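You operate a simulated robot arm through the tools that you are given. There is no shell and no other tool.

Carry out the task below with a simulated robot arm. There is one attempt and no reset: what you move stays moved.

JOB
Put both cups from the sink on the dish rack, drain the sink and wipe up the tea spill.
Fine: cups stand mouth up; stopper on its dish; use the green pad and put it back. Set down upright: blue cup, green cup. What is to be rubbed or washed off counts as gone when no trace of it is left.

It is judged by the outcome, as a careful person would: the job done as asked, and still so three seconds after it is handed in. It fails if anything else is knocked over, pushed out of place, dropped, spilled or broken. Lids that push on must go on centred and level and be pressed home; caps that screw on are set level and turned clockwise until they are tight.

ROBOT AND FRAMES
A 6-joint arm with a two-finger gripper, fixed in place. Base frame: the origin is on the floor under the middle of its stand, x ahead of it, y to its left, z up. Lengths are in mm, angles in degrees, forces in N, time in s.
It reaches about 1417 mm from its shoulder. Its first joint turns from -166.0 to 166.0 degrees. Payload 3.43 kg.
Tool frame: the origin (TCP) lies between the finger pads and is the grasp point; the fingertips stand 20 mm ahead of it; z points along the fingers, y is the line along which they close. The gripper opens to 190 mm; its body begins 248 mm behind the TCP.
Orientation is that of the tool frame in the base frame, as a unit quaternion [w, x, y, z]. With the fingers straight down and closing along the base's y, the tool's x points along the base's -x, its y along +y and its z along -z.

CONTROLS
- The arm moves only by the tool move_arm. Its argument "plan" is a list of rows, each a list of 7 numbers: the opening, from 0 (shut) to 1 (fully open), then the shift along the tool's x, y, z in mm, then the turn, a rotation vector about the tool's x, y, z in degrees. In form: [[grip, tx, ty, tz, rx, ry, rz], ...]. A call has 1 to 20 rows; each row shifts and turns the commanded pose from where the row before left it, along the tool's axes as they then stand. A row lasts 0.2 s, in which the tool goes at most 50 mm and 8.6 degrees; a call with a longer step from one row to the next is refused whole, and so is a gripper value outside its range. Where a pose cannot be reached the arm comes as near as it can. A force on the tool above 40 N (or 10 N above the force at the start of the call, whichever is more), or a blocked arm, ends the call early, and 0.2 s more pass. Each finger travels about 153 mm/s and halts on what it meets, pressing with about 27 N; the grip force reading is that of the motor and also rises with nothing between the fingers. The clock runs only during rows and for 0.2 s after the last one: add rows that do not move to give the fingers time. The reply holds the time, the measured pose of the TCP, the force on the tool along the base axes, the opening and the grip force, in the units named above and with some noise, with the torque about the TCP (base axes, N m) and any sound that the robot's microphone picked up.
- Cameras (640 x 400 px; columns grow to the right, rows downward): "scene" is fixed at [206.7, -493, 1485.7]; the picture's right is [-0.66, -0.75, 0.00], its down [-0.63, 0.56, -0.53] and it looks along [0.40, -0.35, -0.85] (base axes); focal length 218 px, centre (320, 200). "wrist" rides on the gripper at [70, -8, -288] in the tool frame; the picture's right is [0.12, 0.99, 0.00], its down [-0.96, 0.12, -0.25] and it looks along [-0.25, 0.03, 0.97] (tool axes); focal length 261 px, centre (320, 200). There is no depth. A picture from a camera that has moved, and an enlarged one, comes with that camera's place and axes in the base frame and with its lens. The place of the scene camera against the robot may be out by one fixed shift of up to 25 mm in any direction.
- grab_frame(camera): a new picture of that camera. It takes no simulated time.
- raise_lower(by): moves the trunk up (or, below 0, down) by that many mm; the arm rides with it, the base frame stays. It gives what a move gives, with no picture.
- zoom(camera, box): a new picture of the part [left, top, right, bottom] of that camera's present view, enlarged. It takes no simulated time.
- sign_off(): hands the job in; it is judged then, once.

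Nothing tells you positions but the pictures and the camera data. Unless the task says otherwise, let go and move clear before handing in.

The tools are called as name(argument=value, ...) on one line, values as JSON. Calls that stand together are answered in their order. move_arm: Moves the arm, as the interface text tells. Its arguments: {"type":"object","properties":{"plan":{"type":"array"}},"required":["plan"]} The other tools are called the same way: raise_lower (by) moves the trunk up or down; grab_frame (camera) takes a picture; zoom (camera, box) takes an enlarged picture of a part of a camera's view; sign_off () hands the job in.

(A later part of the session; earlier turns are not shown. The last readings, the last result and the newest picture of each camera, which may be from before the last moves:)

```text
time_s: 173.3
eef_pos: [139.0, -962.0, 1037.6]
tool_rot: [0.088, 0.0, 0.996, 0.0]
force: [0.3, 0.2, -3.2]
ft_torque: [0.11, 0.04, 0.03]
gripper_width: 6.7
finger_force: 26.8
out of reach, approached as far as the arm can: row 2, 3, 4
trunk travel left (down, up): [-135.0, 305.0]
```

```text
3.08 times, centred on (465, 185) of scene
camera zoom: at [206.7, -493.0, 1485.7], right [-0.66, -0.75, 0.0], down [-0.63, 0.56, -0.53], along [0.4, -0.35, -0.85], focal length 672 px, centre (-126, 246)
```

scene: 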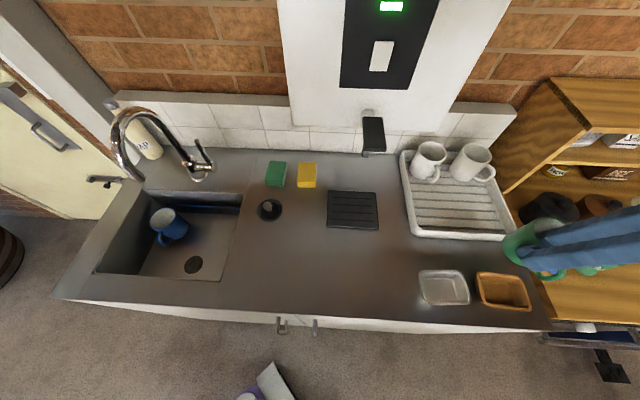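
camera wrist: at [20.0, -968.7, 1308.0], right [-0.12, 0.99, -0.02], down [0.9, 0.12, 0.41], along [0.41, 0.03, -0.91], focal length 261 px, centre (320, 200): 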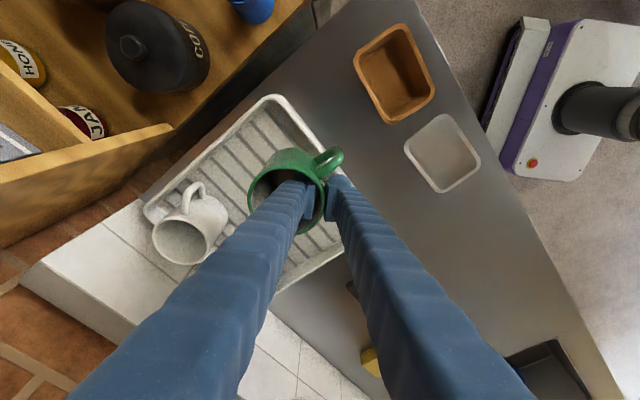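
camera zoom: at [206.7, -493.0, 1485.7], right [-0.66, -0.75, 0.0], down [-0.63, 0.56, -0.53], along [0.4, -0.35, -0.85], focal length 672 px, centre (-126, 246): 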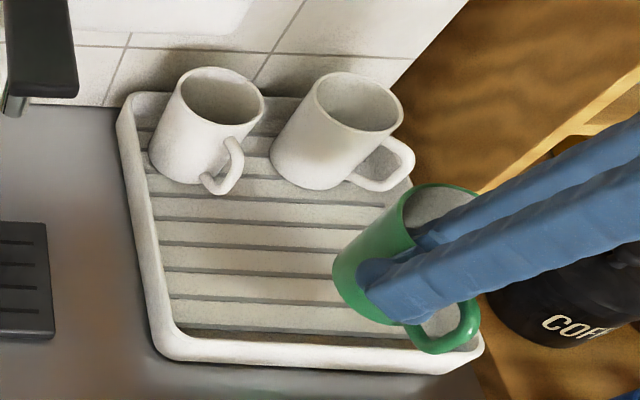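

The arm ran out of reach with the trunk low. I'll raise the trunk and lower the arm by the same amount.

raise_lower(by=150)

move_arm(plan=[[0, 6, 0, 34.5, 0, 0, 0], [0, 6, 0, 34.5, 0, 0, 0], [0, 6, 0, 34.5, 0, 0, 0], [0, 6, 0, 34.5, 0, 0, 0], [0, 0, 0, 0, 0, 0, 0]])

grab_frame(camera="wrist")

```text
time_s: 175.0
eef_pos: [140.0, -962.1, 1186.3]
tool_rot: [0.087, 0.0, 0.996, 0.0]
force: [-0.4, 0.7, -3.5]
ft_torque: [0.16, -0.02, 0.03]
gripper_width: 7.1
finger_force: 27.0
trunk travel left (down, up): [-285.0, 155.0]
```

```text
time_s: 176.2
eef_pos: [139.3, -963.3, 1049.7]
tool_rot: [0.087, -0.001, 0.996, -0.001]
force: [0.9, -0.3, -3.5]
ft_torque: [0.1, -0.02, -0.01]
gripper_width: 6.7
finger_force: 27.2
trunk travel left (down, up): [-285.0, 155.0]
```

```text
taken
camera wrist: at [19.9, -969.7, 1318.4], right [-0.12, 0.99, -0.02], down [0.9, 0.12, 0.41], along [0.41, 0.03, -0.91], focal length 261 px, centre (320, 200)
```

wrist: 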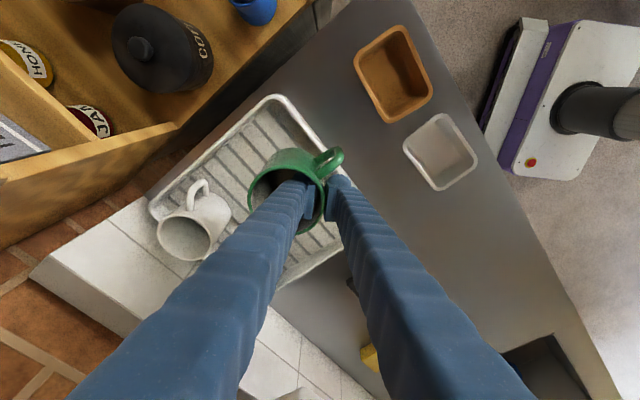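

Reach is fine now. Moving the rest of the way over the target spot.

move_arm(plan=[[0, -5.9, -27.1, 1, 0, 0, 0], [0, -5.9, -27.1, 1, 0, 0, 0], [0, 0, 0, 0, 0, 0, 0]])

grab_frame(camera="wrist")

zoom(camera="scene", box=[370, 120, 560, 250])

```text
time_s: 177.0
eef_pos: [148.3, -993.8, 1044.1]
tool_rot: [0.088, 0.0, 0.996, 0.0]
force: [-0.1, -0.4, -4.7]
ft_torque: [0.25, -0.05, 0.02]
gripper_width: 7.2
finger_force: 27.0
out of reach, approached as far as the arm can: row 2
trunk travel left (down, up): [-285.0, 155.0]
```

```text
taken
camera wrist: at [29.1, -1000.9, 1314.7], right [-0.12, 0.99, -0.02], down [0.9, 0.12, 0.41], along [0.41, 0.03, -0.91], focal length 261 px, centre (320, 200)
```

wrist: 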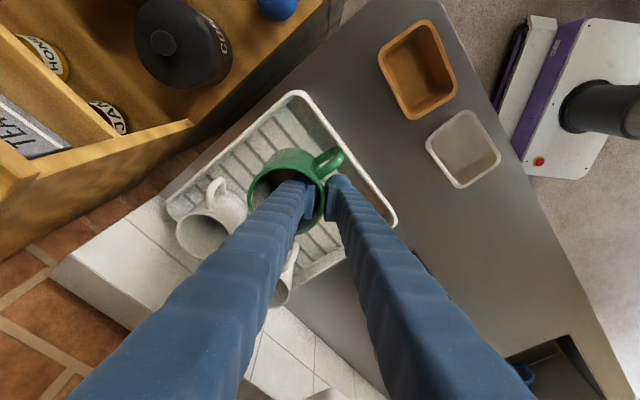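

```text
3.08 times, centred on (465, 185) of scene
camera zoom: at [206.7, -493.0, 1485.7], right [-0.66, -0.75, 0.0], down [-0.63, 0.56, -0.53], along [0.4, -0.35, -0.85], focal length 672 px, centre (-126, 246)
```

zoom: 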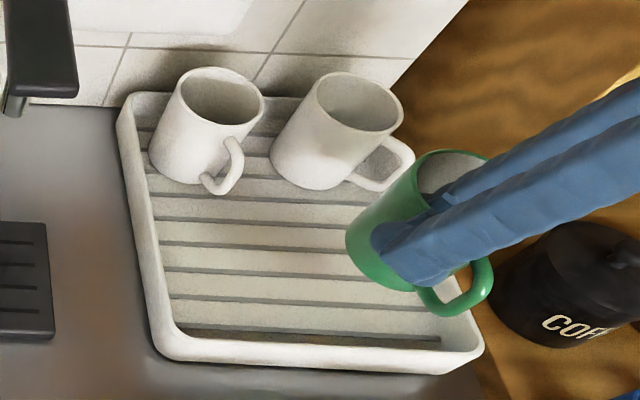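

Slightly short still. Raising the trunk a bit more and lowering the arm.

raise_lower(by=110)

move_arm(plan=[[0, 6, 0, 34.5, 0, 0, 0], [0, 6, 0, 34.5, 0, 0, 0], [0, 6, 0, 34.5, 0, 0, 0], [0, 0, 0, 0, 0, 0, 0]])

move_arm(plan=[[0, -3, -13.5, 0.5, 0, 0, 0], [0, -3, -13.5, 0.5, 0, 0, 0], [0, 0, 0, 0, 0, 0, 0]])

grab_frame(camera="wrist")

zoom(camera="scene", box=[370, 120, 560, 250])

```text
time_s: 178.5
eef_pos: [148.6, -993.9, 1155.3]
tool_rot: [0.088, 0.0, 0.996, -0.001]
force: [-0.9, -0.5, -4.5]
ft_torque: [0.12, -0.03, -0.02]
gripper_width: 7.0
finger_force: 27.3
trunk travel left (down, up): [-395.0, 45.0]
```

```text
time_s: 179.5
eef_pos: [149.3, -998.6, 1052.3]
tool_rot: [0.087, 0.0, 0.996, 0.002]
force: [-0.2, -1.4, -3.5]
ft_torque: [0.14, -0.04, 0.01]
gripper_width: 7.2
finger_force: 26.8
out of reach, approached as far as the arm can: row 2
trunk travel left (down, up): [-395.0, 45.0]
```

```text
time_s: 180.3
eef_pos: [151.6, -1003.5, 1051.1]
tool_rot: [0.088, -0.001, 0.996, 0.0]
force: [-0.3, -0.5, -4.6]
ft_torque: [0.21, -0.06, 0.04]
gripper_width: 7.0
finger_force: 26.9
out of reach, approached as far as the arm can: row 1, 2
trunk travel left (down, up): [-395.0, 45.0]
```

```text
taken
camera wrist: at [32.3, -1010.7, 1321.7], right [-0.12, 0.99, -0.02], down [0.9, 0.12, 0.41], along [0.41, 0.03, -0.91], focal length 261 px, centre (320, 200)
```

wrist: 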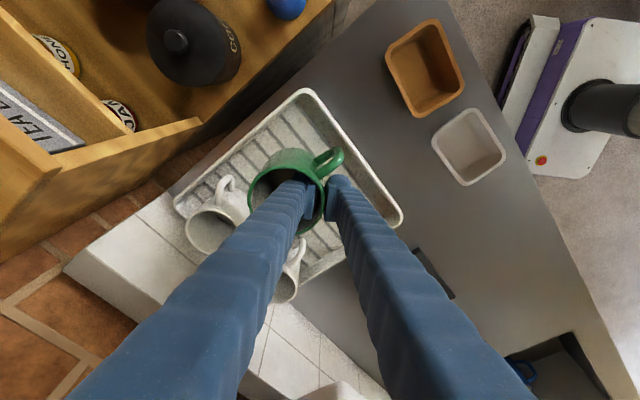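

```text
3.08 times, centred on (465, 185) of scene
camera zoom: at [206.7, -493.0, 1485.7], right [-0.66, -0.75, 0.0], down [-0.63, 0.56, -0.53], along [0.4, -0.35, -0.85], focal length 672 px, centre (-126, 246)
```

zoom: 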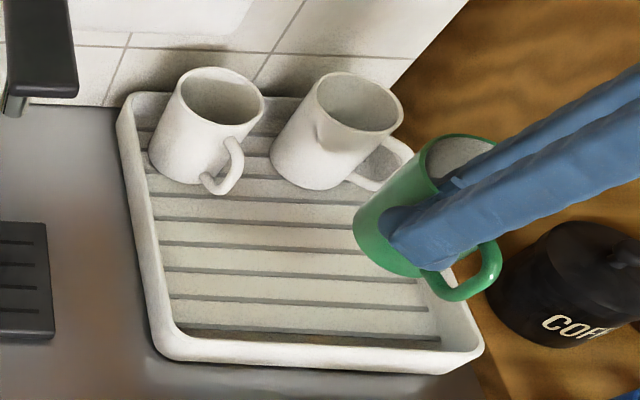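

The arm's reach is limited because the lean is sideways here. Turning the yaw by 80° makes the lean point toward the robot, which extends the reach, and also turns the handle away from the rack's front wall. I'll step back slightly and turn.

move_arm(plan=[[0, 10.4, 10.6, -1.8, 0, 0, 0], [0, 10.4, 10.6, -1.8, 0, 0, 0], [0, 0, 0, 0, 0, 0, 0]])

```text
time_s: 181.1
eef_pos: [129.8, -982.9, 1049.2]
tool_rot: [0.087, 0.0, 0.996, -0.001]
force: [0.3, -0.3, -4.4]
ft_torque: [0.21, -0.01, 0.01]
gripper_width: 7.1
finger_force: 26.6
trunk travel left (down, up): [-395.0, 45.0]
```

I'll rotate about the true vertical axis so the cup stays level.

move_arm(plan=[[0, 0, 0, 0, 1.39, 0, 7.88], [0, 0, 0, 0, 1.39, 0, 7.88], [0, 0, 0, 0, 1.39, 0, 7.88], [0, 0, 0, 0, 1.39, 0, 7.88], [0, 0, 0, 0, 1.39, 0, 7.88], [0, 0, 0, 0, 0, 0, 0]])

grab_frame(camera="wrist")

zoom(camera="scene", box=[370, 120, 560, 250])

```text
time_s: 182.5
eef_pos: [130.3, -981.3, 1051.1]
tool_rot: [0.084, 0.342, 0.936, -0.03]
force: [-1.0, -0.2, -3.0]
ft_torque: [0.1, -0.07, -0.01]
gripper_width: 7.0
finger_force: 26.7
trunk travel left (down, up): [-395.0, 45.0]
```

```text
taken
camera wrist: at [32.8, -910.4, 1322.5], right [0.55, 0.84, -0.02], down [0.77, -0.49, 0.41], along [0.33, -0.24, -0.91], focal length 261 px, centre (320, 200)
```

wrist: 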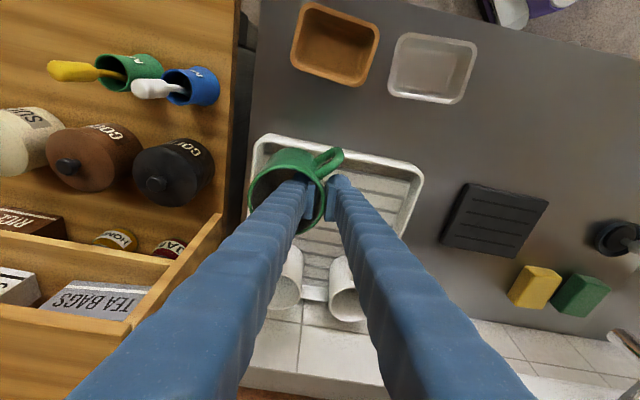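

```text
3.08 times, centred on (465, 185) of scene
camera zoom: at [206.7, -493.0, 1485.7], right [-0.66, -0.75, 0.0], down [-0.63, 0.56, -0.53], along [0.4, -0.35, -0.85], focal length 672 px, centre (-126, 246)
```

zoom: 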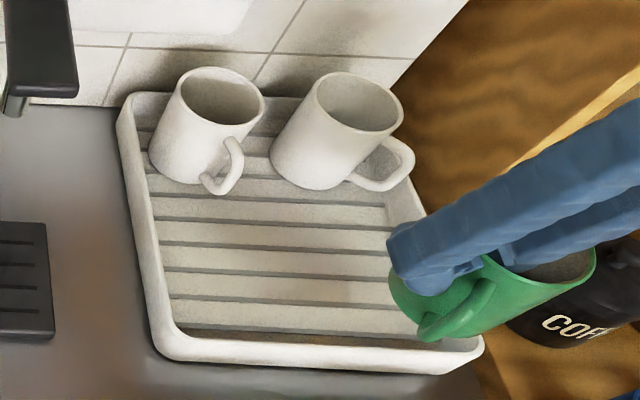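

Half-way around is already a good orientation: lean toward the robot, cup on the right, handle to the front-left. Moving over the target spot.

move_arm(plan=[[0, -30, -2.2, 5.4, 0, 0, 0], [0, -30, -2.2, 5.4, 0, 0, 0], [0, 0, 0, 0, 0, 0, 0]])

grab_frame(camera="wrist")

zoom(camera="wrist", box=[180, 100, 440, 320])

zoom(camera="scene", box=[370, 120, 560, 250])

```text
time_s: 183.3
eef_pos: [173.4, -1026.2, 1052.9]
tool_rot: [0.083, 0.341, 0.936, -0.031]
force: [-0.2, -0.2, -2.9]
ft_torque: [0.02, -0.09, 0.0]
gripper_width: 7.0
finger_force: 26.9
trunk travel left (down, up): [-395.0, 45.0]
```

```text
taken
camera wrist: at [76.4, -953.7, 1323.3], right [0.55, 0.84, -0.02], down [0.77, -0.49, 0.41], along [0.34, -0.24, -0.91], focal length 261 px, centre (320, 200)
```

wrist: 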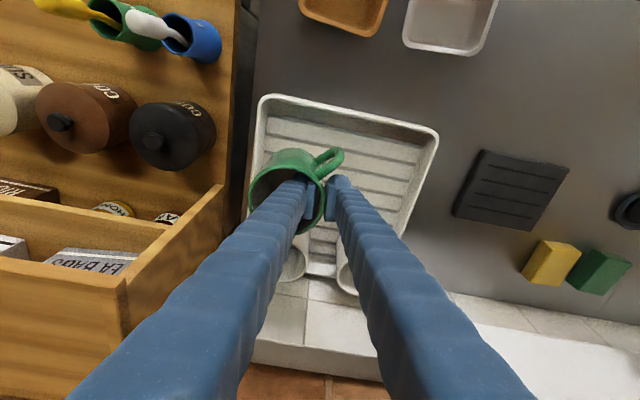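

```text
1.82 times, centred on (310, 210) of wrist
camera zoom: at [76.4, -953.7, 1323.3], right [0.55, 0.84, -0.02], down [0.77, -0.49, 0.41], along [0.34, -0.24, -0.91], focal length 474 px, centre (338, 182)
```

zoom: 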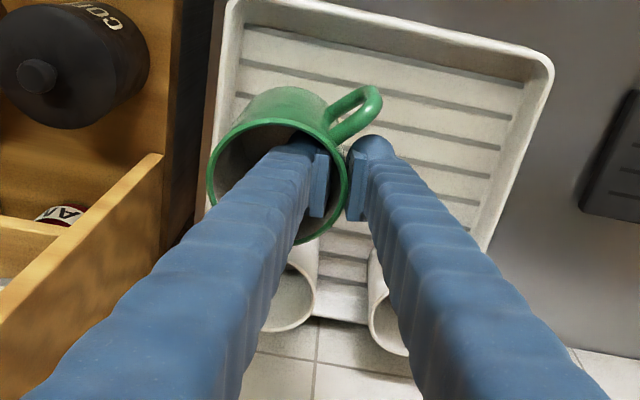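

```text
3.08 times, centred on (465, 185) of scene
camera zoom: at [206.7, -493.0, 1485.7], right [-0.66, -0.75, 0.0], down [-0.63, 0.56, -0.53], along [0.4, -0.35, -0.85], focal length 672 px, centre (-126, 246)
```

zoom: 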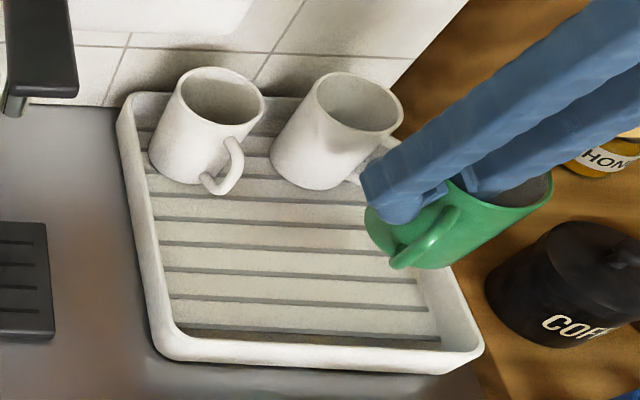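

The cup is over the free area beside the front of the white mugs. Lowering.

move_arm(plan=[[0, 2.9, 0, 16.3, 0, 0, 0], [0, 2.9, 0, 16.3, 0, 0, 0], [0, 2.9, 0, 16.3, 0, 0, 0], [0, 2.3, 0, 12.8, 0, 0, 0], [0, 0, 0, 0, 0, 0, 0]])

zoom(camera="scene", box=[370, 120, 560, 250])

zoom(camera="wrist", box=[180, 100, 440, 320])

```text
time_s: 184.5
eef_pos: [175.3, -1024.6, 989.5]
tool_rot: [0.084, 0.34, 0.936, -0.03]
force: [-0.1, 0.0, -3.4]
ft_torque: [0.08, -0.08, 0.03]
gripper_width: 6.9
finger_force: 27.4
trunk travel left (down, up): [-395.0, 45.0]
```

```text
3.08 times, centred on (465, 185) of scene
camera zoom: at [206.7, -493.0, 1485.7], right [-0.66, -0.75, 0.0], down [-0.63, 0.56, -0.53], along [0.4, -0.35, -0.85], focal length 672 px, centre (-126, 246)
```

zoom: 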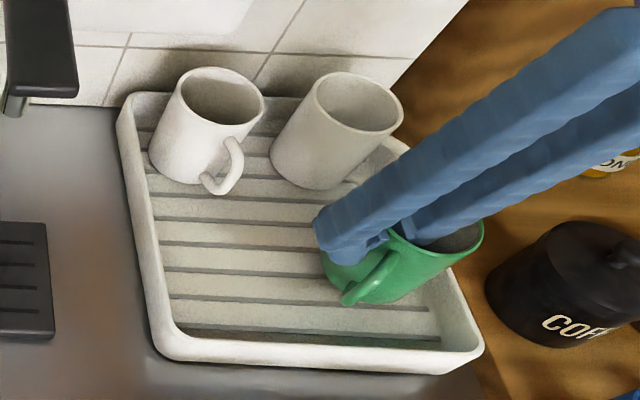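

```text
1.82 times, centred on (310, 210) of wrist
camera zoom: at [77.5, -953.0, 1259.5], right [0.55, 0.84, -0.02], down [0.77, -0.49, 0.41], along [0.34, -0.24, -0.91], focal length 474 px, centre (338, 182)
```

zoom: 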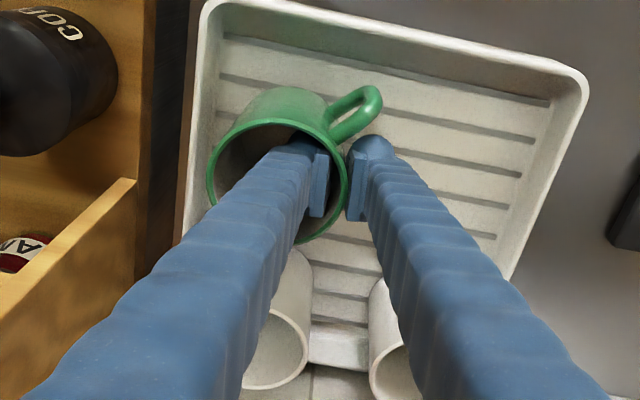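

Clear on all sides. Lowering gently until it touches the slats.

move_arm(plan=[[0, 0.9, 0, 4.9, 0, 0, 0], [0, 0.7, 0, 3.9, 0, 0, 0], [0, 0, 0, 0, 0, 0, 0]])

move_arm(plan=[[0, 0.4, 0, 2, 0, 0, 0], [0, 0, 0, 0, 0, 0, 0]])

move_arm(plan=[[0, 0.4, 0, 2, 0, 0, 0], [0, 0, 0, 0, 0, 0, 0]])

```text
time_s: 185.3
eef_pos: [174.9, -1024.7, 979.7]
tool_rot: [0.083, 0.34, 0.936, -0.03]
force: [-0.4, 0.0, -3.8]
ft_torque: [0.07, -0.06, 0.01]
gripper_width: 7.0
finger_force: 26.8
trunk travel left (down, up): [-395.0, 45.0]
```

```text
time_s: 185.9
eef_pos: [174.5, -1025.6, 977.3]
tool_rot: [0.084, 0.341, 0.936, -0.031]
force: [-0.4, 0.1, -3.4]
ft_torque: [0.07, -0.09, -0.03]
gripper_width: 7.3
finger_force: 27.7
trunk travel left (down, up): [-395.0, 45.0]
```

```text
time_s: 186.5
eef_pos: [173.5, -1025.0, 974.7]
tool_rot: [0.084, 0.34, 0.936, -0.031]
force: [-0.6, 0.0, -4.0]
ft_torque: [0.09, -0.07, 0.03]
gripper_width: 7.1
finger_force: 27.0
trunk travel left (down, up): [-395.0, 45.0]
```

move_arm(plan=[[0, 0.4, 0, 2, 0, 0, 0], [0, 0, 0, 0, 0, 0, 0]])

move_arm(plan=[[0, 0.4, 0, 2, 0, 0, 0], [0, 0, 0, 0, 0, 0, 0]])

zoom(camera="scene", box=[420, 170, 540, 250])

```text
time_s: 187.1
eef_pos: [174.5, -1025.5, 974.3]
tool_rot: [0.083, 0.341, 0.936, -0.031]
force: [0.0, 0.6, -2.9]
ft_torque: [0.05, -0.1, 0.01]
gripper_width: 7.0
finger_force: 26.6
trunk travel left (down, up): [-395.0, 45.0]
```

```text
time_s: 187.7
eef_pos: [174.2, -1026.2, 971.4]
tool_rot: [0.083, 0.341, 0.936, -0.03]
force: [0.4, -0.7, -2.5]
ft_torque: [0.09, -0.03, 0.02]
gripper_width: 7.2
finger_force: 26.7
trunk travel left (down, up): [-395.0, 45.0]
```

```text
5.00 times, centred on (480, 210) of scene
camera zoom: at [206.7, -493.0, 1485.7], right [-0.66, -0.75, 0.0], down [-0.63, 0.56, -0.53], along [0.4, -0.35, -0.85], focal length 1093 px, centre (-480, 150)
```

zoom: 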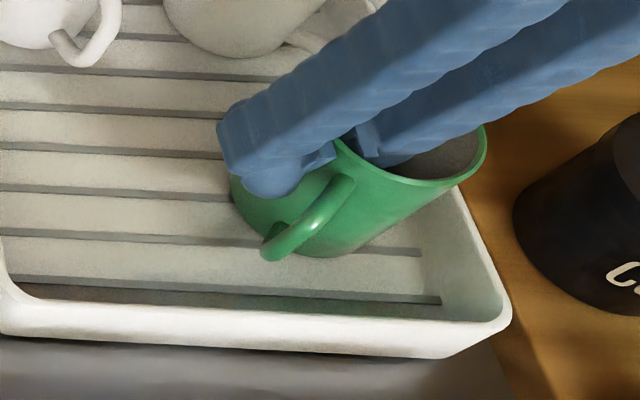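

Almost touching. Continuing in small steps.

move_arm(plan=[[0, 0.3, 0, 1.5, 0, 0, 0], [0, 0, 0, 0, 0, 0, 0]])

move_arm(plan=[[0, 0.3, 0, 1.5, 0, 0, 0], [0, 0, 0, 0, 0, 0, 0]])

move_arm(plan=[[0, 0.3, 0, 1.5, 0, 0, 0], [0, 0, 0, 0, 0, 0, 0]])

```text
time_s: 188.3
eef_pos: [173.7, -1026.1, 973.0]
tool_rot: [0.084, 0.341, 0.936, -0.032]
force: [-0.2, 1.5, 5.6]
ft_torque: [0.15, 0.06, -0.02]
gripper_width: 7.2
finger_force: 26.9
trunk travel left (down, up): [-395.0, 45.0]
```

```text
time_s: 188.9
eef_pos: [174.0, -1025.7, 972.5]
tool_rot: [0.084, 0.34, 0.936, -0.031]
force: [1.1, 1.2, 16.1]
ft_torque: [0.17, 0.15, -0.06]
gripper_width: 7.0
finger_force: 27.4
trunk travel left (down, up): [-395.0, 45.0]
```

```text
time_s: 189.5
eef_pos: [173.7, -1025.8, 971.8]
tool_rot: [0.085, 0.34, 0.936, -0.032]
force: [4.4, -2.2, 27.2]
ft_torque: [-0.07, -0.03, 0.05]
gripper_width: 7.3
finger_force: 26.6
trunk travel left (down, up): [-395.0, 45.0]
```

The cup is seated firmly. Easing off the pressure, then opening.

move_arm(plan=[[0, -0.5, 0, -2.8, 0, 0, 0], [0, 0, 0, 0, 0, 0, 0]])

move_arm(plan=[[0.06, 0, 0, 0, 0, 0, 0], [0.12, 0, 0, 0, 0, 0, 0], [0.19, 0, 0, 0, 0, 0, 0], [0.19, 0, 0, 0, 0, 0, 0]])

zoom(camera="wrist", box=[240, 120, 400, 260])

zoom(camera="scene", box=[420, 170, 540, 250])

```text
time_s: 190.1
eef_pos: [174.3, -1024.1, 971.2]
tool_rot: [0.084, 0.341, 0.936, -0.031]
force: [4.6, -5.1, 18.1]
ft_torque: [-0.27, -0.11, 0.05]
gripper_width: 7.1
finger_force: 27.0
trunk travel left (down, up): [-395.0, 45.0]
```

```text
time_s: 191.1
eef_pos: [174.2, -1025.2, 969.5]
tool_rot: [0.084, 0.341, 0.936, -0.03]
force: [0.5, -0.2, 0.5]
ft_torque: [-0.01, 0.01, 0.05]
gripper_width: 36.1
finger_force: 0.1
trunk travel left (down, up): [-395.0, 45.0]
```

```text
2.86 times, centred on (320, 190) of wrist
camera zoom: at [76.9, -952.7, 1240.6], right [0.55, 0.84, -0.02], down [0.77, -0.49, 0.41], along [0.34, -0.24, -0.91], focal length 745 px, centre (320, 229)
```

zoom: 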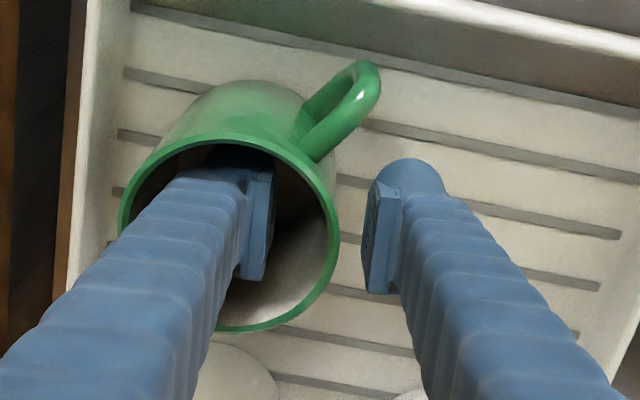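

```text
5.00 times, centred on (480, 210) of scene
camera zoom: at [206.7, -493.0, 1485.7], right [-0.66, -0.75, 0.0], down [-0.63, 0.56, -0.53], along [0.4, -0.35, -0.85], focal length 1093 px, centre (-480, 150)
```

zoom: 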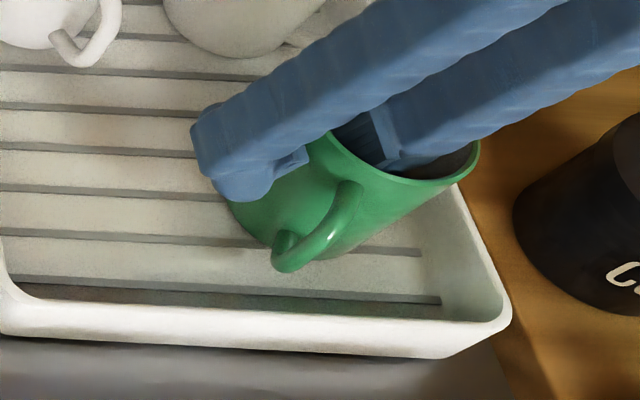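

The cup stands on its own. Lifting the fingers straight out.

move_arm(plan=[[0.19, -2.7, 0, -14.8, 0, 0, 0], [0.19, -4.4, 0, -24.6, 0, 0, 0], [0.19, -5.3, 0, -29.6, 0, 0, 0], [0.19, -5.3, 0, -29.6, 0, 0, 0], [0.19, 0, 0, 0, 0, 0, 0]])

zoom(camera="scene", box=[370, 120, 560, 250])

grab_frame(camera="wrist")

```text
time_s: 192.3
eef_pos: [174.6, -1025.3, 1070.9]
tool_rot: [0.083, 0.341, 0.936, -0.03]
force: [0.0, 0.9, -0.3]
ft_torque: [-0.01, -0.01, -0.01]
gripper_width: 36.0
finger_force: 0.1
trunk travel left (down, up): [-395.0, 45.0]
```

```text
3.08 times, centred on (465, 185) of scene
camera zoom: at [206.7, -493.0, 1485.7], right [-0.66, -0.75, 0.0], down [-0.63, 0.56, -0.53], along [0.4, -0.35, -0.85], focal length 672 px, centre (-126, 246)
```

zoom: 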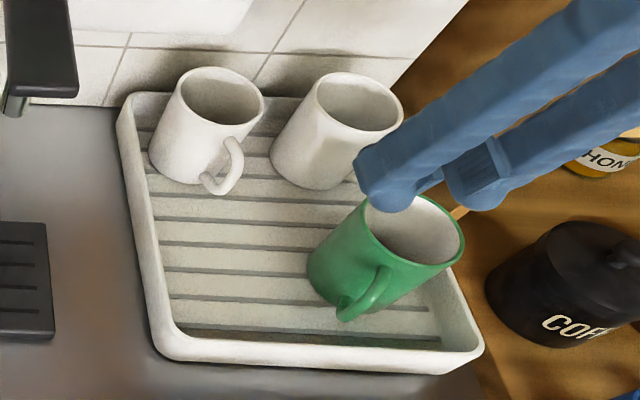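

```text
taken
camera wrist: at [77.7, -951.6, 1340.5], right [0.55, 0.84, -0.02], down [0.77, -0.49, 0.41], along [0.34, -0.24, -0.91], focal length 261 px, centre (320, 200)
```

wrist: 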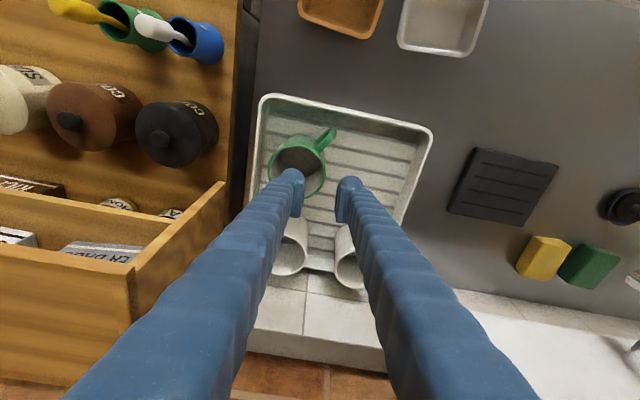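

The green cup is standing on the rack. Backing off toward the front before heading to the blue cup.

move_arm(plan=[[0.19, 36.8, 3.2, -6.7, 0, 0, 0], [0.19, 36.8, 3.2, -6.7, 0, 0, 0], [0.19, 36.8, 3.2, -6.7, 0, 0, 0], [0.19, 36.8, 3.2, -6.7, 0, 0, 0], [0.19, -3.8, 44.8, 0.7, 0, 0, 0], [0.19, -3.8, 44.8, 0.7, 0, 0, 0], [0.19, -3.8, 44.8, 0.7, 0, 0, 0], [0.19, -3.8, 44.8, 0.7, 0, 0, 0], [0.19, -3.8, 44.8, 0.7, 0, 0, 0], [0.19, -3.8, 44.8, 0.7, 0, 0, 0], [0.19, -3.8, 44.8, 0.7, 0, 0, 0], [0.19, -3.8, 44.8, 0.7, 0, 0, 0], [0.19, -3.8, 44.8, 0.7, 0, 0, 0], [0.19, -3.8, 44.8, 0.7, 0, 0, 0], [0.19, 0, 0, 0, 0, 0, 0]])

grab_frame(camera="scene")

```text
time_s: 195.5
eef_pos: [383.1, -598.6, 1071.5]
tool_rot: [0.083, 0.341, 0.936, -0.031]
force: [-0.4, -1.2, 0.1]
ft_torque: [0.01, -0.07, 0.0]
gripper_width: 36.2
finger_force: 0.0
trunk travel left (down, up): [-395.0, 45.0]
```

```text
taken
```

scene: 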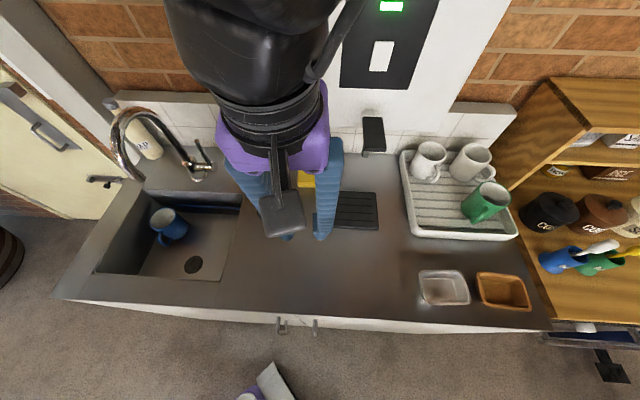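

Good. Now the trunk change for sink work: raise the arm, lower the trunk, in two stages.

move_arm(plan=[[0.19, -8, 0, -44.4, 0, 0, 0], [0.19, -8, 0, -44.4, 0, 0, 0], [0.19, 0, 0, 0, 0, 0, 0]])

raise_lower(by=-180)

move_arm(plan=[[0.19, -8, 0, -44.4, 0, 0, 0], [0.19, -8, 0, -44.4, 0, 0, 0], [0.19, 0, 0, 0, 0, 0, 0]])

raise_lower(by=-120)

```text
time_s: 196.3
eef_pos: [383.7, -601.8, 1161.3]
tool_rot: [0.083, 0.341, 0.936, -0.031]
force: [-0.2, 0.1, -0.6]
ft_torque: [0.03, -0.01, 0.01]
gripper_width: 36.2
finger_force: 0.0
trunk travel left (down, up): [-395.0, 45.0]
```

```text
time_s: 198.3
eef_pos: [383.9, -601.2, 982.1]
tool_rot: [0.084, 0.341, 0.936, -0.03]
force: [0.2, -0.4, -0.1]
ft_torque: [-0.01, 0.0, 0.05]
gripper_width: 36.2
finger_force: 0.1
trunk travel left (down, up): [-215.0, 225.0]
```

```text
time_s: 199.1
eef_pos: [384.6, -601.3, 1071.4]
tool_rot: [0.083, 0.34, 0.936, -0.03]
force: [0.0, -0.6, 0.0]
ft_torque: [-0.01, -0.02, 0.03]
gripper_width: 36.3
finger_force: 0.0
trunk travel left (down, up): [-215.0, 225.0]
```

```text
time_s: 200.6
eef_pos: [385.2, -601.0, 953.0]
tool_rot: [0.083, 0.341, 0.936, -0.032]
force: [-0.2, 0.2, 0.0]
ft_torque: [-0.05, -0.02, 0.0]
gripper_width: 36.0
finger_force: 0.1
trunk travel left (down, up): [-95.0, 345.0]
```

Now moving left to the front of the sink near the blue cup.

move_arm(plan=[[0.19, -2, 44.8, -4, 0, 0, 0], [0.19, -3.8, 44.8, 0.7, 0, 0, 0], [0.19, -3.8, 44.8, 0.7, 0, 0, 0], [0.19, -3.8, 44.8, 0.7, 0, 0, 0], [0.19, -3.8, 44.8, 0.7, 0, 0, 0], [0.19, -3.8, 44.8, 0.7, 0, 0, 0], [0.19, -3.8, 44.8, 0.7, 0, 0, 0], [0.19, -3.8, 44.8, 0.7, 0, 0, 0], [0.19, -3.8, 44.8, 0.7, 0, 0, 0], [0.19, -3.8, 44.8, 0.7, 0, 0, 0], [0.19, 0, 0, 0, 0, 0, 0]])

grab_frame(camera="wrist")

grab_frame(camera="scene")

```text
time_s: 203.0
eef_pos: [699.6, -280.3, 957.3]
tool_rot: [0.084, 0.34, 0.936, -0.031]
force: [0.2, 0.4, 0.3]
ft_torque: [-0.06, 0.03, -0.03]
gripper_width: 35.9
finger_force: 0.0
trunk travel left (down, up): [-95.0, 345.0]
```

```text
taken
camera wrist: at [603.3, -208.3, 1228.1], right [0.55, 0.84, -0.02], down [0.77, -0.49, 0.41], along [0.33, -0.24, -0.91], focal length 261 px, centre (320, 200)
```

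wrist: 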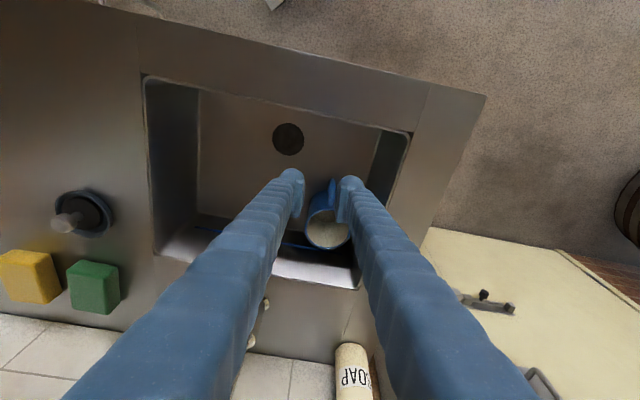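

```text
taken
```

scene: 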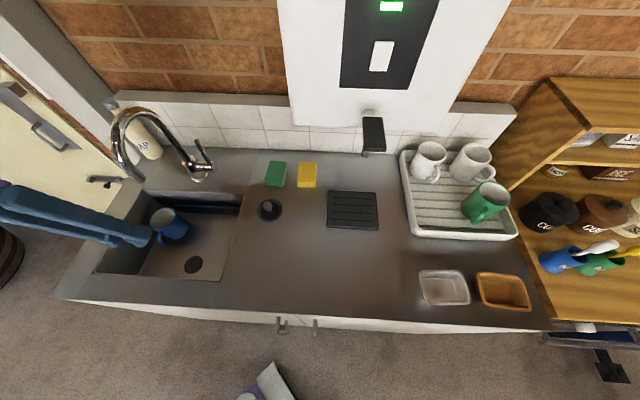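

The sink is empty of water now. I'll measure the blue cup closely.

zoom(camera="wrist", box=[250, 140, 410, 280])

zoom(camera="scene", box=[90, 180, 250, 290])

```text
2.86 times, centred on (330, 210) of wrist
camera zoom: at [603.3, -208.3, 1228.1], right [0.55, 0.84, -0.02], down [0.77, -0.49, 0.41], along [0.33, -0.24, -0.91], focal length 745 px, centre (291, 171)
```

zoom: 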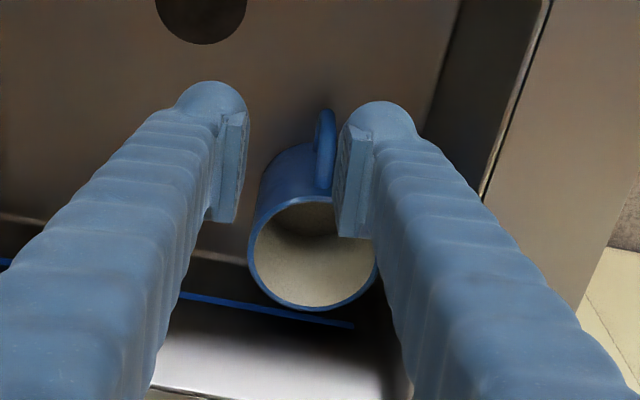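

```text
3.64 times, centred on (170, 235) of scene
camera zoom: at [206.7, -493.0, 1485.7], right [-0.66, -0.75, 0.0], down [-0.63, 0.56, -0.53], along [0.4, -0.35, -0.85], focal length 795 px, centre (866, 73)
```

zoom: 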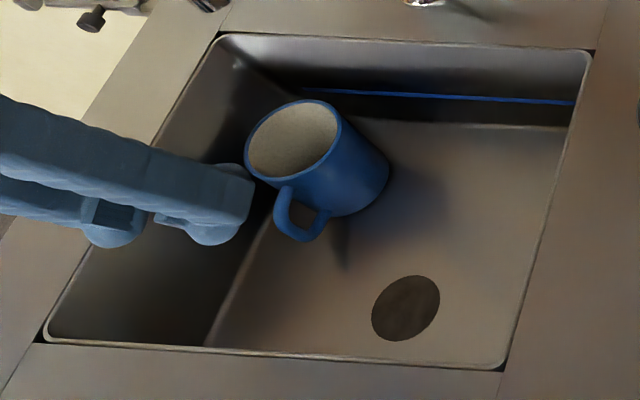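

The sink is dry, and the blue cup is at about U −334, V 808 with its handle to the front. I'll turn the yaw 35° about vertical and lean to 15° so the body stays away from the spout.

move_arm(plan=[[0.19, 0, 0, 0, 1.25, 0, 6.88], [0.19, 0, 0, 0, 1.25, 0, 6.88], [0.19, 0, 0, 0, 1.25, 0, 6.88], [0.19, 0, 0, 0, 1.25, 0, 6.88], [0.19, 0, 0, 0, 1.25, 0, 6.88], [0.19, 0, 0, 0, 0, -5, 0], [0.19, 0, 0, 0, 0, 0, 0]])

grab_frame(camera="wrist")

grab_frame(camera="scene")

```text
time_s: 204.6
eef_pos: [701.0, -280.9, 957.0]
tool_rot: [0.105, 0.603, 0.787, -0.082]
force: [0.0, 1.4, -0.2]
ft_torque: [-0.07, -0.03, -0.01]
gripper_width: 35.8
finger_force: 0.2
trunk travel left (down, up): [-95.0, 345.0]
```

```text
taken
camera wrist: at [656.1, -142.2, 1215.4], right [0.93, 0.37, -0.03], down [0.34, -0.8, 0.49], along [0.15, -0.47, -0.87], focal length 261 px, centre (320, 200)
```

wrist: 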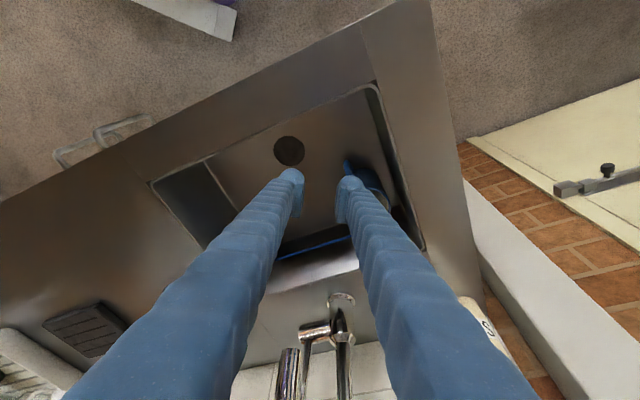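

```text
taken
```

scene: 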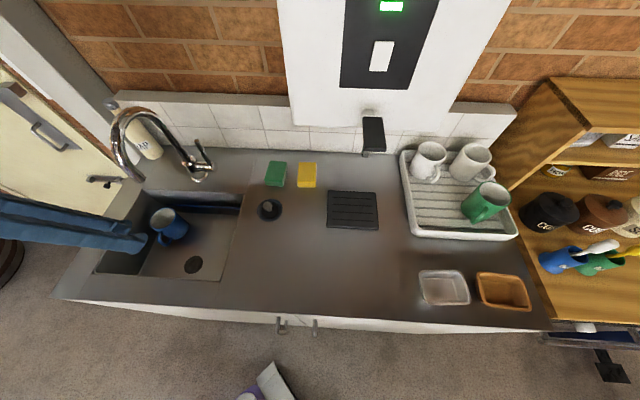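

Orientation is set. Moving over the blue cup's front-right rim at safe height.

move_arm(plan=[[0.19, -25.1, 17.4, 6.8, 0, 0, 0], [0.19, -25.1, 17.4, 6.8, 0, 0, 0], [0.19, -25.1, 17.4, 6.8, 0, 0, 0], [0.19, 0, 0, 0, 0, 0, 0]])

zoom(camera="wrist", box=[240, 120, 400, 260])

zoom(camera="scene", box=[60, 90, 280, 270])

```text
time_s: 205.6
eef_pos: [771.5, -344.4, 957.5]
tool_rot: [0.104, 0.603, 0.787, -0.081]
force: [0.2, -0.5, -0.2]
ft_torque: [0.01, 0.01, 0.02]
gripper_width: 36.2
finger_force: 0.0
trunk travel left (down, up): [-95.0, 345.0]
```

```text
2.86 times, centred on (320, 190) of wrist
camera zoom: at [727.3, -206.2, 1216.4], right [0.93, 0.37, -0.03], down [0.34, -0.8, 0.49], along [0.15, -0.47, -0.87], focal length 745 px, centre (320, 229)
```

zoom: 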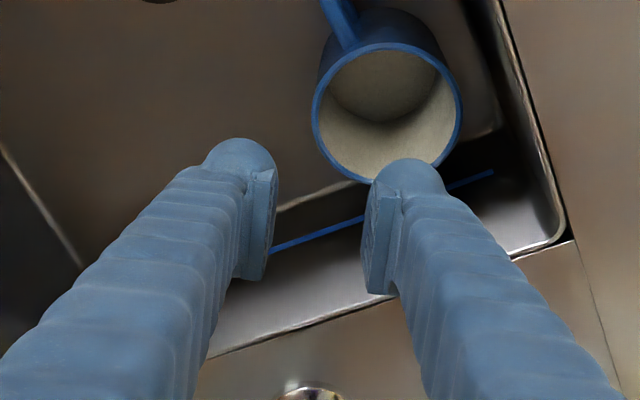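

```text
2.22 times, centred on (170, 180) of scene
camera zoom: at [206.7, -493.0, 1485.7], right [-0.66, -0.75, 0.0], down [-0.63, 0.56, -0.53], along [0.4, -0.35, -0.85], focal length 486 px, centre (653, 244)
```

zoom: 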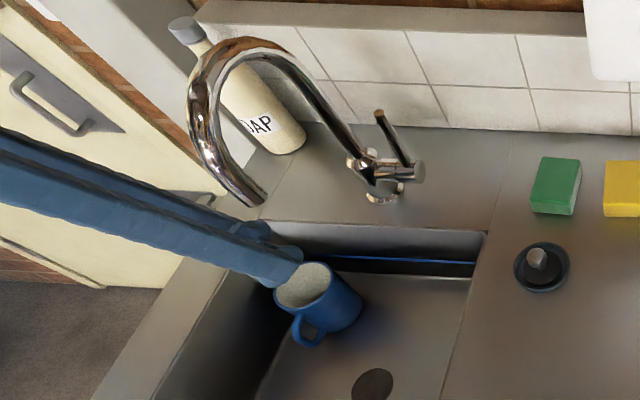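

Alignment is good and the handle is clear of the outer finger. Descending in stages.

move_arm(plan=[[0.19, 7.4, -1.3, 18.7, 0, 0, 0], [0.19, 5.3, 0, 19.3, 0, 0, 0], [0.19, 5.3, 0, 19.3, 0, 0, 0], [0.19, 5.3, 0, 19.3, 0, 0, 0], [0.19, 0, 0, 0, 0, 0, 0]])

zoom(camera="wrist", box=[240, 120, 400, 260])

zoom(camera="scene", box=[60, 90, 280, 270])

```text
time_s: 206.8
eef_pos: [769.4, -342.4, 875.4]
tool_rot: [0.105, 0.603, 0.787, -0.081]
force: [-0.3, 0.4, 0.4]
ft_torque: [-0.02, 0.0, 0.02]
gripper_width: 36.1
finger_force: 0.1
trunk travel left (down, up): [-95.0, 345.0]
```

```text
2.86 times, centred on (320, 190) of wrist
camera zoom: at [725.4, -204.3, 1134.8], right [0.93, 0.37, -0.03], down [0.34, -0.8, 0.49], along [0.15, -0.47, -0.87], focal length 745 px, centre (320, 229)
```

zoom: 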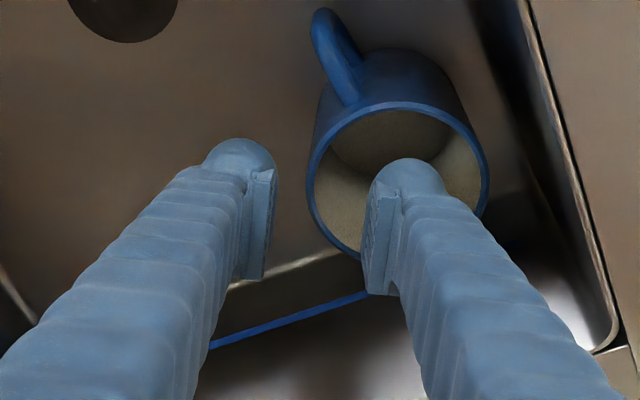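

```text
2.22 times, centred on (170, 180) of scene
camera zoom: at [206.7, -493.0, 1485.7], right [-0.66, -0.75, 0.0], down [-0.63, 0.56, -0.53], along [0.4, -0.35, -0.85], focal length 486 px, centre (653, 244)
```

zoom: 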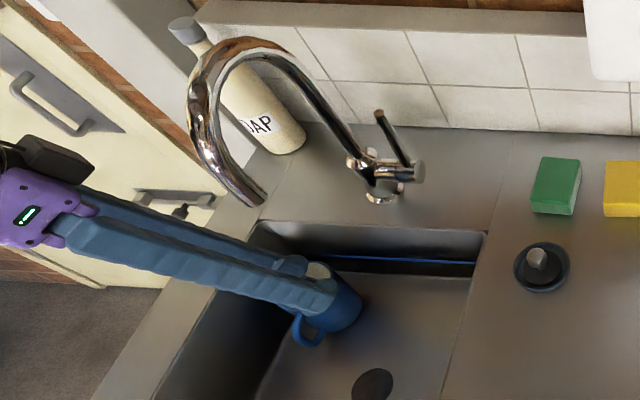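

Cup centre confirmed, and the inner finger is over its interior. Down the last 63 mm and close.

move_arm(plan=[[0.19, 5.5, 0, 20.3, 0, 0, 0], [0.19, 5.5, 0, 20.3, 0, 0, 0], [0.19, 5.5, 0, 20.3, 0, 0, 0], [0.19, 0, 0, 0, 0, 0, 0]])

zoom(camera="wrist", box=[240, 120, 400, 260])

zoom(camera="scene", box=[60, 90, 280, 270])

```text
time_s: 207.8
eef_pos: [767.9, -341.1, 811.7]
tool_rot: [0.104, 0.603, 0.787, -0.081]
force: [-0.1, -0.1, 0.1]
ft_torque: [0.02, 0.03, 0.02]
gripper_width: 36.2
finger_force: 0.1
trunk travel left (down, up): [-95.0, 345.0]
```

```text
2.86 times, centred on (320, 190) of wrist
camera zoom: at [723.3, -203.5, 1071.0], right [0.93, 0.37, -0.03], down [0.34, -0.8, 0.49], along [0.15, -0.47, -0.87], focal length 745 px, centre (320, 229)
```

zoom: 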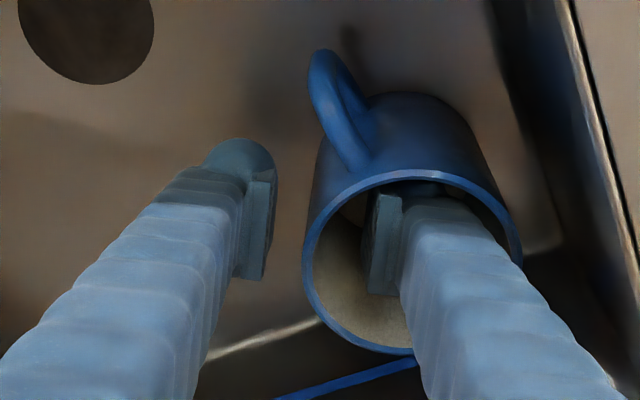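

```text
2.22 times, centred on (170, 180) of scene
camera zoom: at [206.7, -493.0, 1485.7], right [-0.66, -0.75, 0.0], down [-0.63, 0.56, -0.53], along [0.4, -0.35, -0.85], focal length 486 px, centre (653, 244)
```

zoom: 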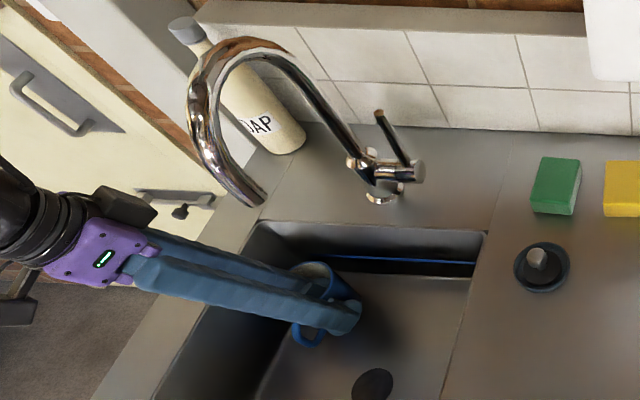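

Both fingers are in place around the rim. Closing and testing with a small lift.

move_arm(plan=[[0.1, 0, 0, 0, 0, 0, 0], [0, 0, 0, 0, 0, 0, 0], [0, 0, 0, 0, 0, 0, 0], [0, 0, 0, 0, 0, 0, 0]])

move_arm(plan=[[0, -1.3, 0, -4.8, 0, 0, 0], [0, -2.6, 0, -9.7, 0, 0, 0], [0, 0, 0, 0, 0, 0, 0]])

zoom(camera="wrist", box=[240, 120, 400, 260])

zoom(camera="scene", box=[90, 180, 250, 290])

```text
time_s: 208.8
eef_pos: [767.4, -340.5, 812.3]
tool_rot: [0.105, 0.603, 0.787, -0.082]
force: [-2.0, 0.5, 0.2]
ft_torque: [0.0, 0.18, 0.02]
gripper_width: 8.9
finger_force: 27.0
trunk travel left (down, up): [-95.0, 345.0]
```

```text
time_s: 209.6
eef_pos: [768.2, -341.4, 827.3]
tool_rot: [0.104, 0.603, 0.787, -0.082]
force: [0.2, -0.5, -3.8]
ft_torque: [-0.08, 0.1, 0.02]
gripper_width: 9.1
finger_force: 27.3
trunk travel left (down, up): [-95.0, 345.0]
```

```text
2.86 times, centred on (320, 190) of wrist
camera zoom: at [723.8, -203.2, 1085.8], right [0.93, 0.37, -0.03], down [0.34, -0.8, 0.49], along [0.15, -0.47, -0.87], focal length 745 px, centre (320, 229)
```

zoom: 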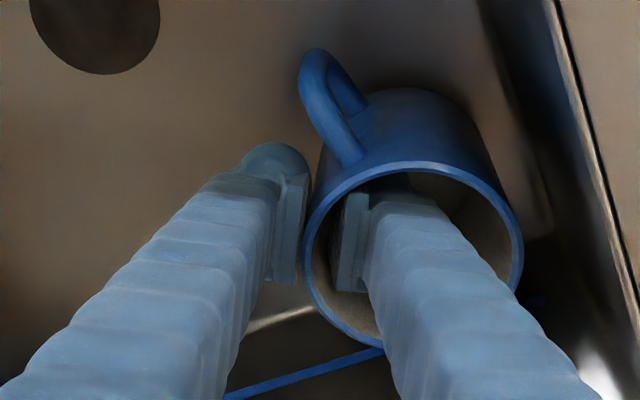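

```text
3.64 times, centred on (170, 235) of scene
camera zoom: at [206.7, -493.0, 1485.7], right [-0.66, -0.75, 0.0], down [-0.63, 0.56, -0.53], along [0.4, -0.35, -0.85], focal length 795 px, centre (866, 73)
```

zoom: 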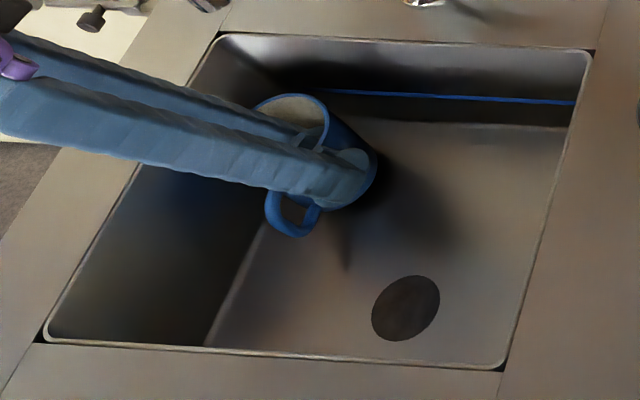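

The grip holds with the cup upright. Lifting clear of the sink.

move_arm(plan=[[0, -5.3, 0, -19.3, 0, 0, 0], [0, -7.9, 0, -29, 0, 0, 0], [0, -9.2, 0, -33.8, 0, 0, 0], [0, -9.2, 0, -33.8, 0, 0, 0], [0, -9.2, 0, -33.8, 0, 0, 0], [0, -3.2, 0, -11.6, 0, 0, 0], [0, 0, 0, 0, 0, 0, 0]])

zoom(camera="wrist", box=[240, 120, 400, 260])

grab_frame(camera="scene")

```text
time_s: 211.2
eef_pos: [770.5, -342.2, 993.2]
tool_rot: [0.104, 0.603, 0.786, -0.082]
force: [-0.3, 0.9, -3.7]
ft_torque: [-0.05, 0.1, 0.01]
gripper_width: 8.7
finger_force: 26.9
trunk travel left (down, up): [-95.0, 345.0]
```

```text
2.86 times, centred on (320, 190) of wrist
camera zoom: at [726.2, -204.7, 1251.9], right [0.93, 0.37, -0.03], down [0.34, -0.8, 0.49], along [0.15, -0.47, -0.87], focal length 745 px, centre (320, 229)
```

zoom: 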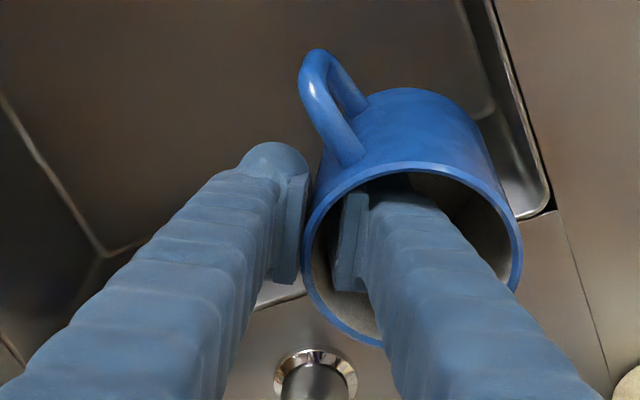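

```text
taken
```

scene: 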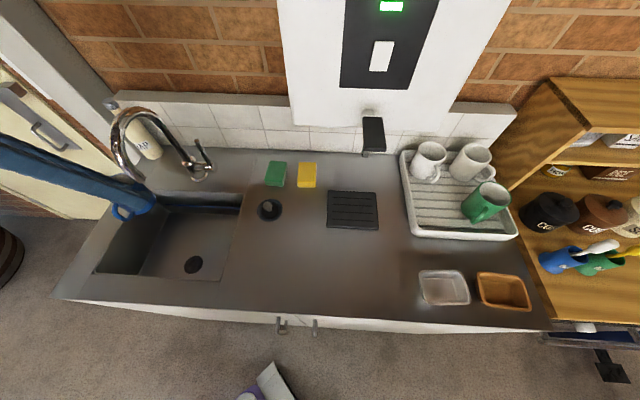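

The blue cup is level and clear. Raising the trunk for clearance, then carrying it forward and along the counter.

raise_lower(by=70)

move_arm(plan=[[0, 30.7, -18.3, -8.4, 0, 0, 0], [0, 30.7, -18.3, -8.4, 0, 0, 0], [0, 30.7, -18.3, -8.4, 0, 0, 0], [0, -21.1, -38.1, 5.9, 0, 0, 0], [0, -21.1, -38.1, 5.9, 0, 0, 0], [0, -21.1, -38.1, 5.9, 0, 0, 0], [0, -21.1, -38.1, 5.9, 0, 0, 0], [0, -21.1, -38.1, 5.9, 0, 0, 0], [0, 0, 0, 0, 0, 0, 0]])

grab_frame(camera="scene")

zoom(camera="wrist", box=[240, 120, 400, 260])

```text
time_s: 212.2
eef_pos: [770.6, -342.5, 1063.2]
tool_rot: [0.103, 0.603, 0.787, -0.081]
force: [0.1, -0.1, -3.7]
ft_torque: [-0.06, 0.16, -0.01]
gripper_width: 8.5
finger_force: 27.1
trunk travel left (down, up): [-165.0, 275.0]
```

```text
time_s: 214.2
eef_pos: [539.4, -422.1, 1064.4]
tool_rot: [0.104, 0.603, 0.787, -0.081]
force: [0.0, -1.0, -4.0]
ft_torque: [-0.01, 0.09, 0.0]
gripper_width: 8.7
finger_force: 26.8
trunk travel left (down, up): [-165.0, 275.0]
```

```text
taken
```

scene: 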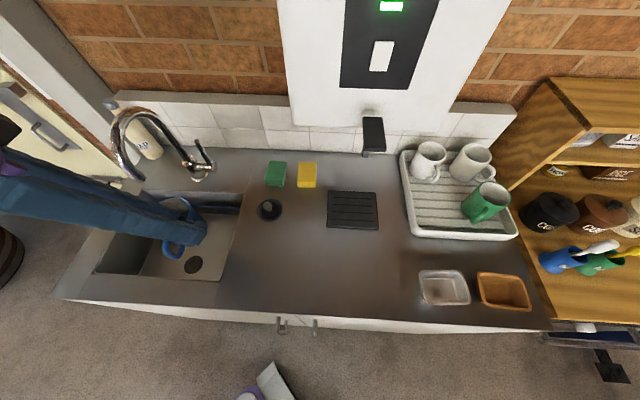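

```text
2.86 times, centred on (320, 190) of wrist
camera zoom: at [493.8, -284.2, 1322.5], right [0.93, 0.37, -0.03], down [0.34, -0.8, 0.49], along [0.15, -0.47, -0.87], focal length 745 px, centre (320, 229)
```

zoom: 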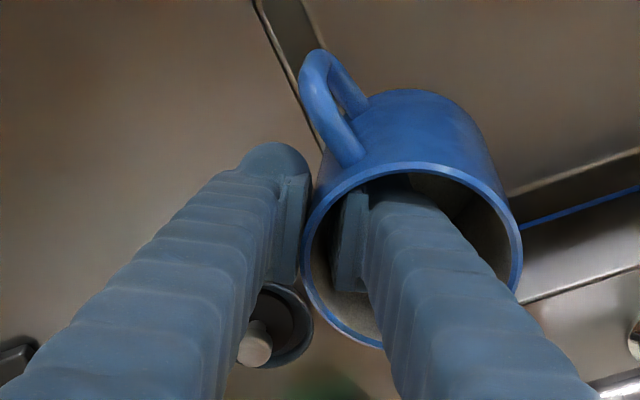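

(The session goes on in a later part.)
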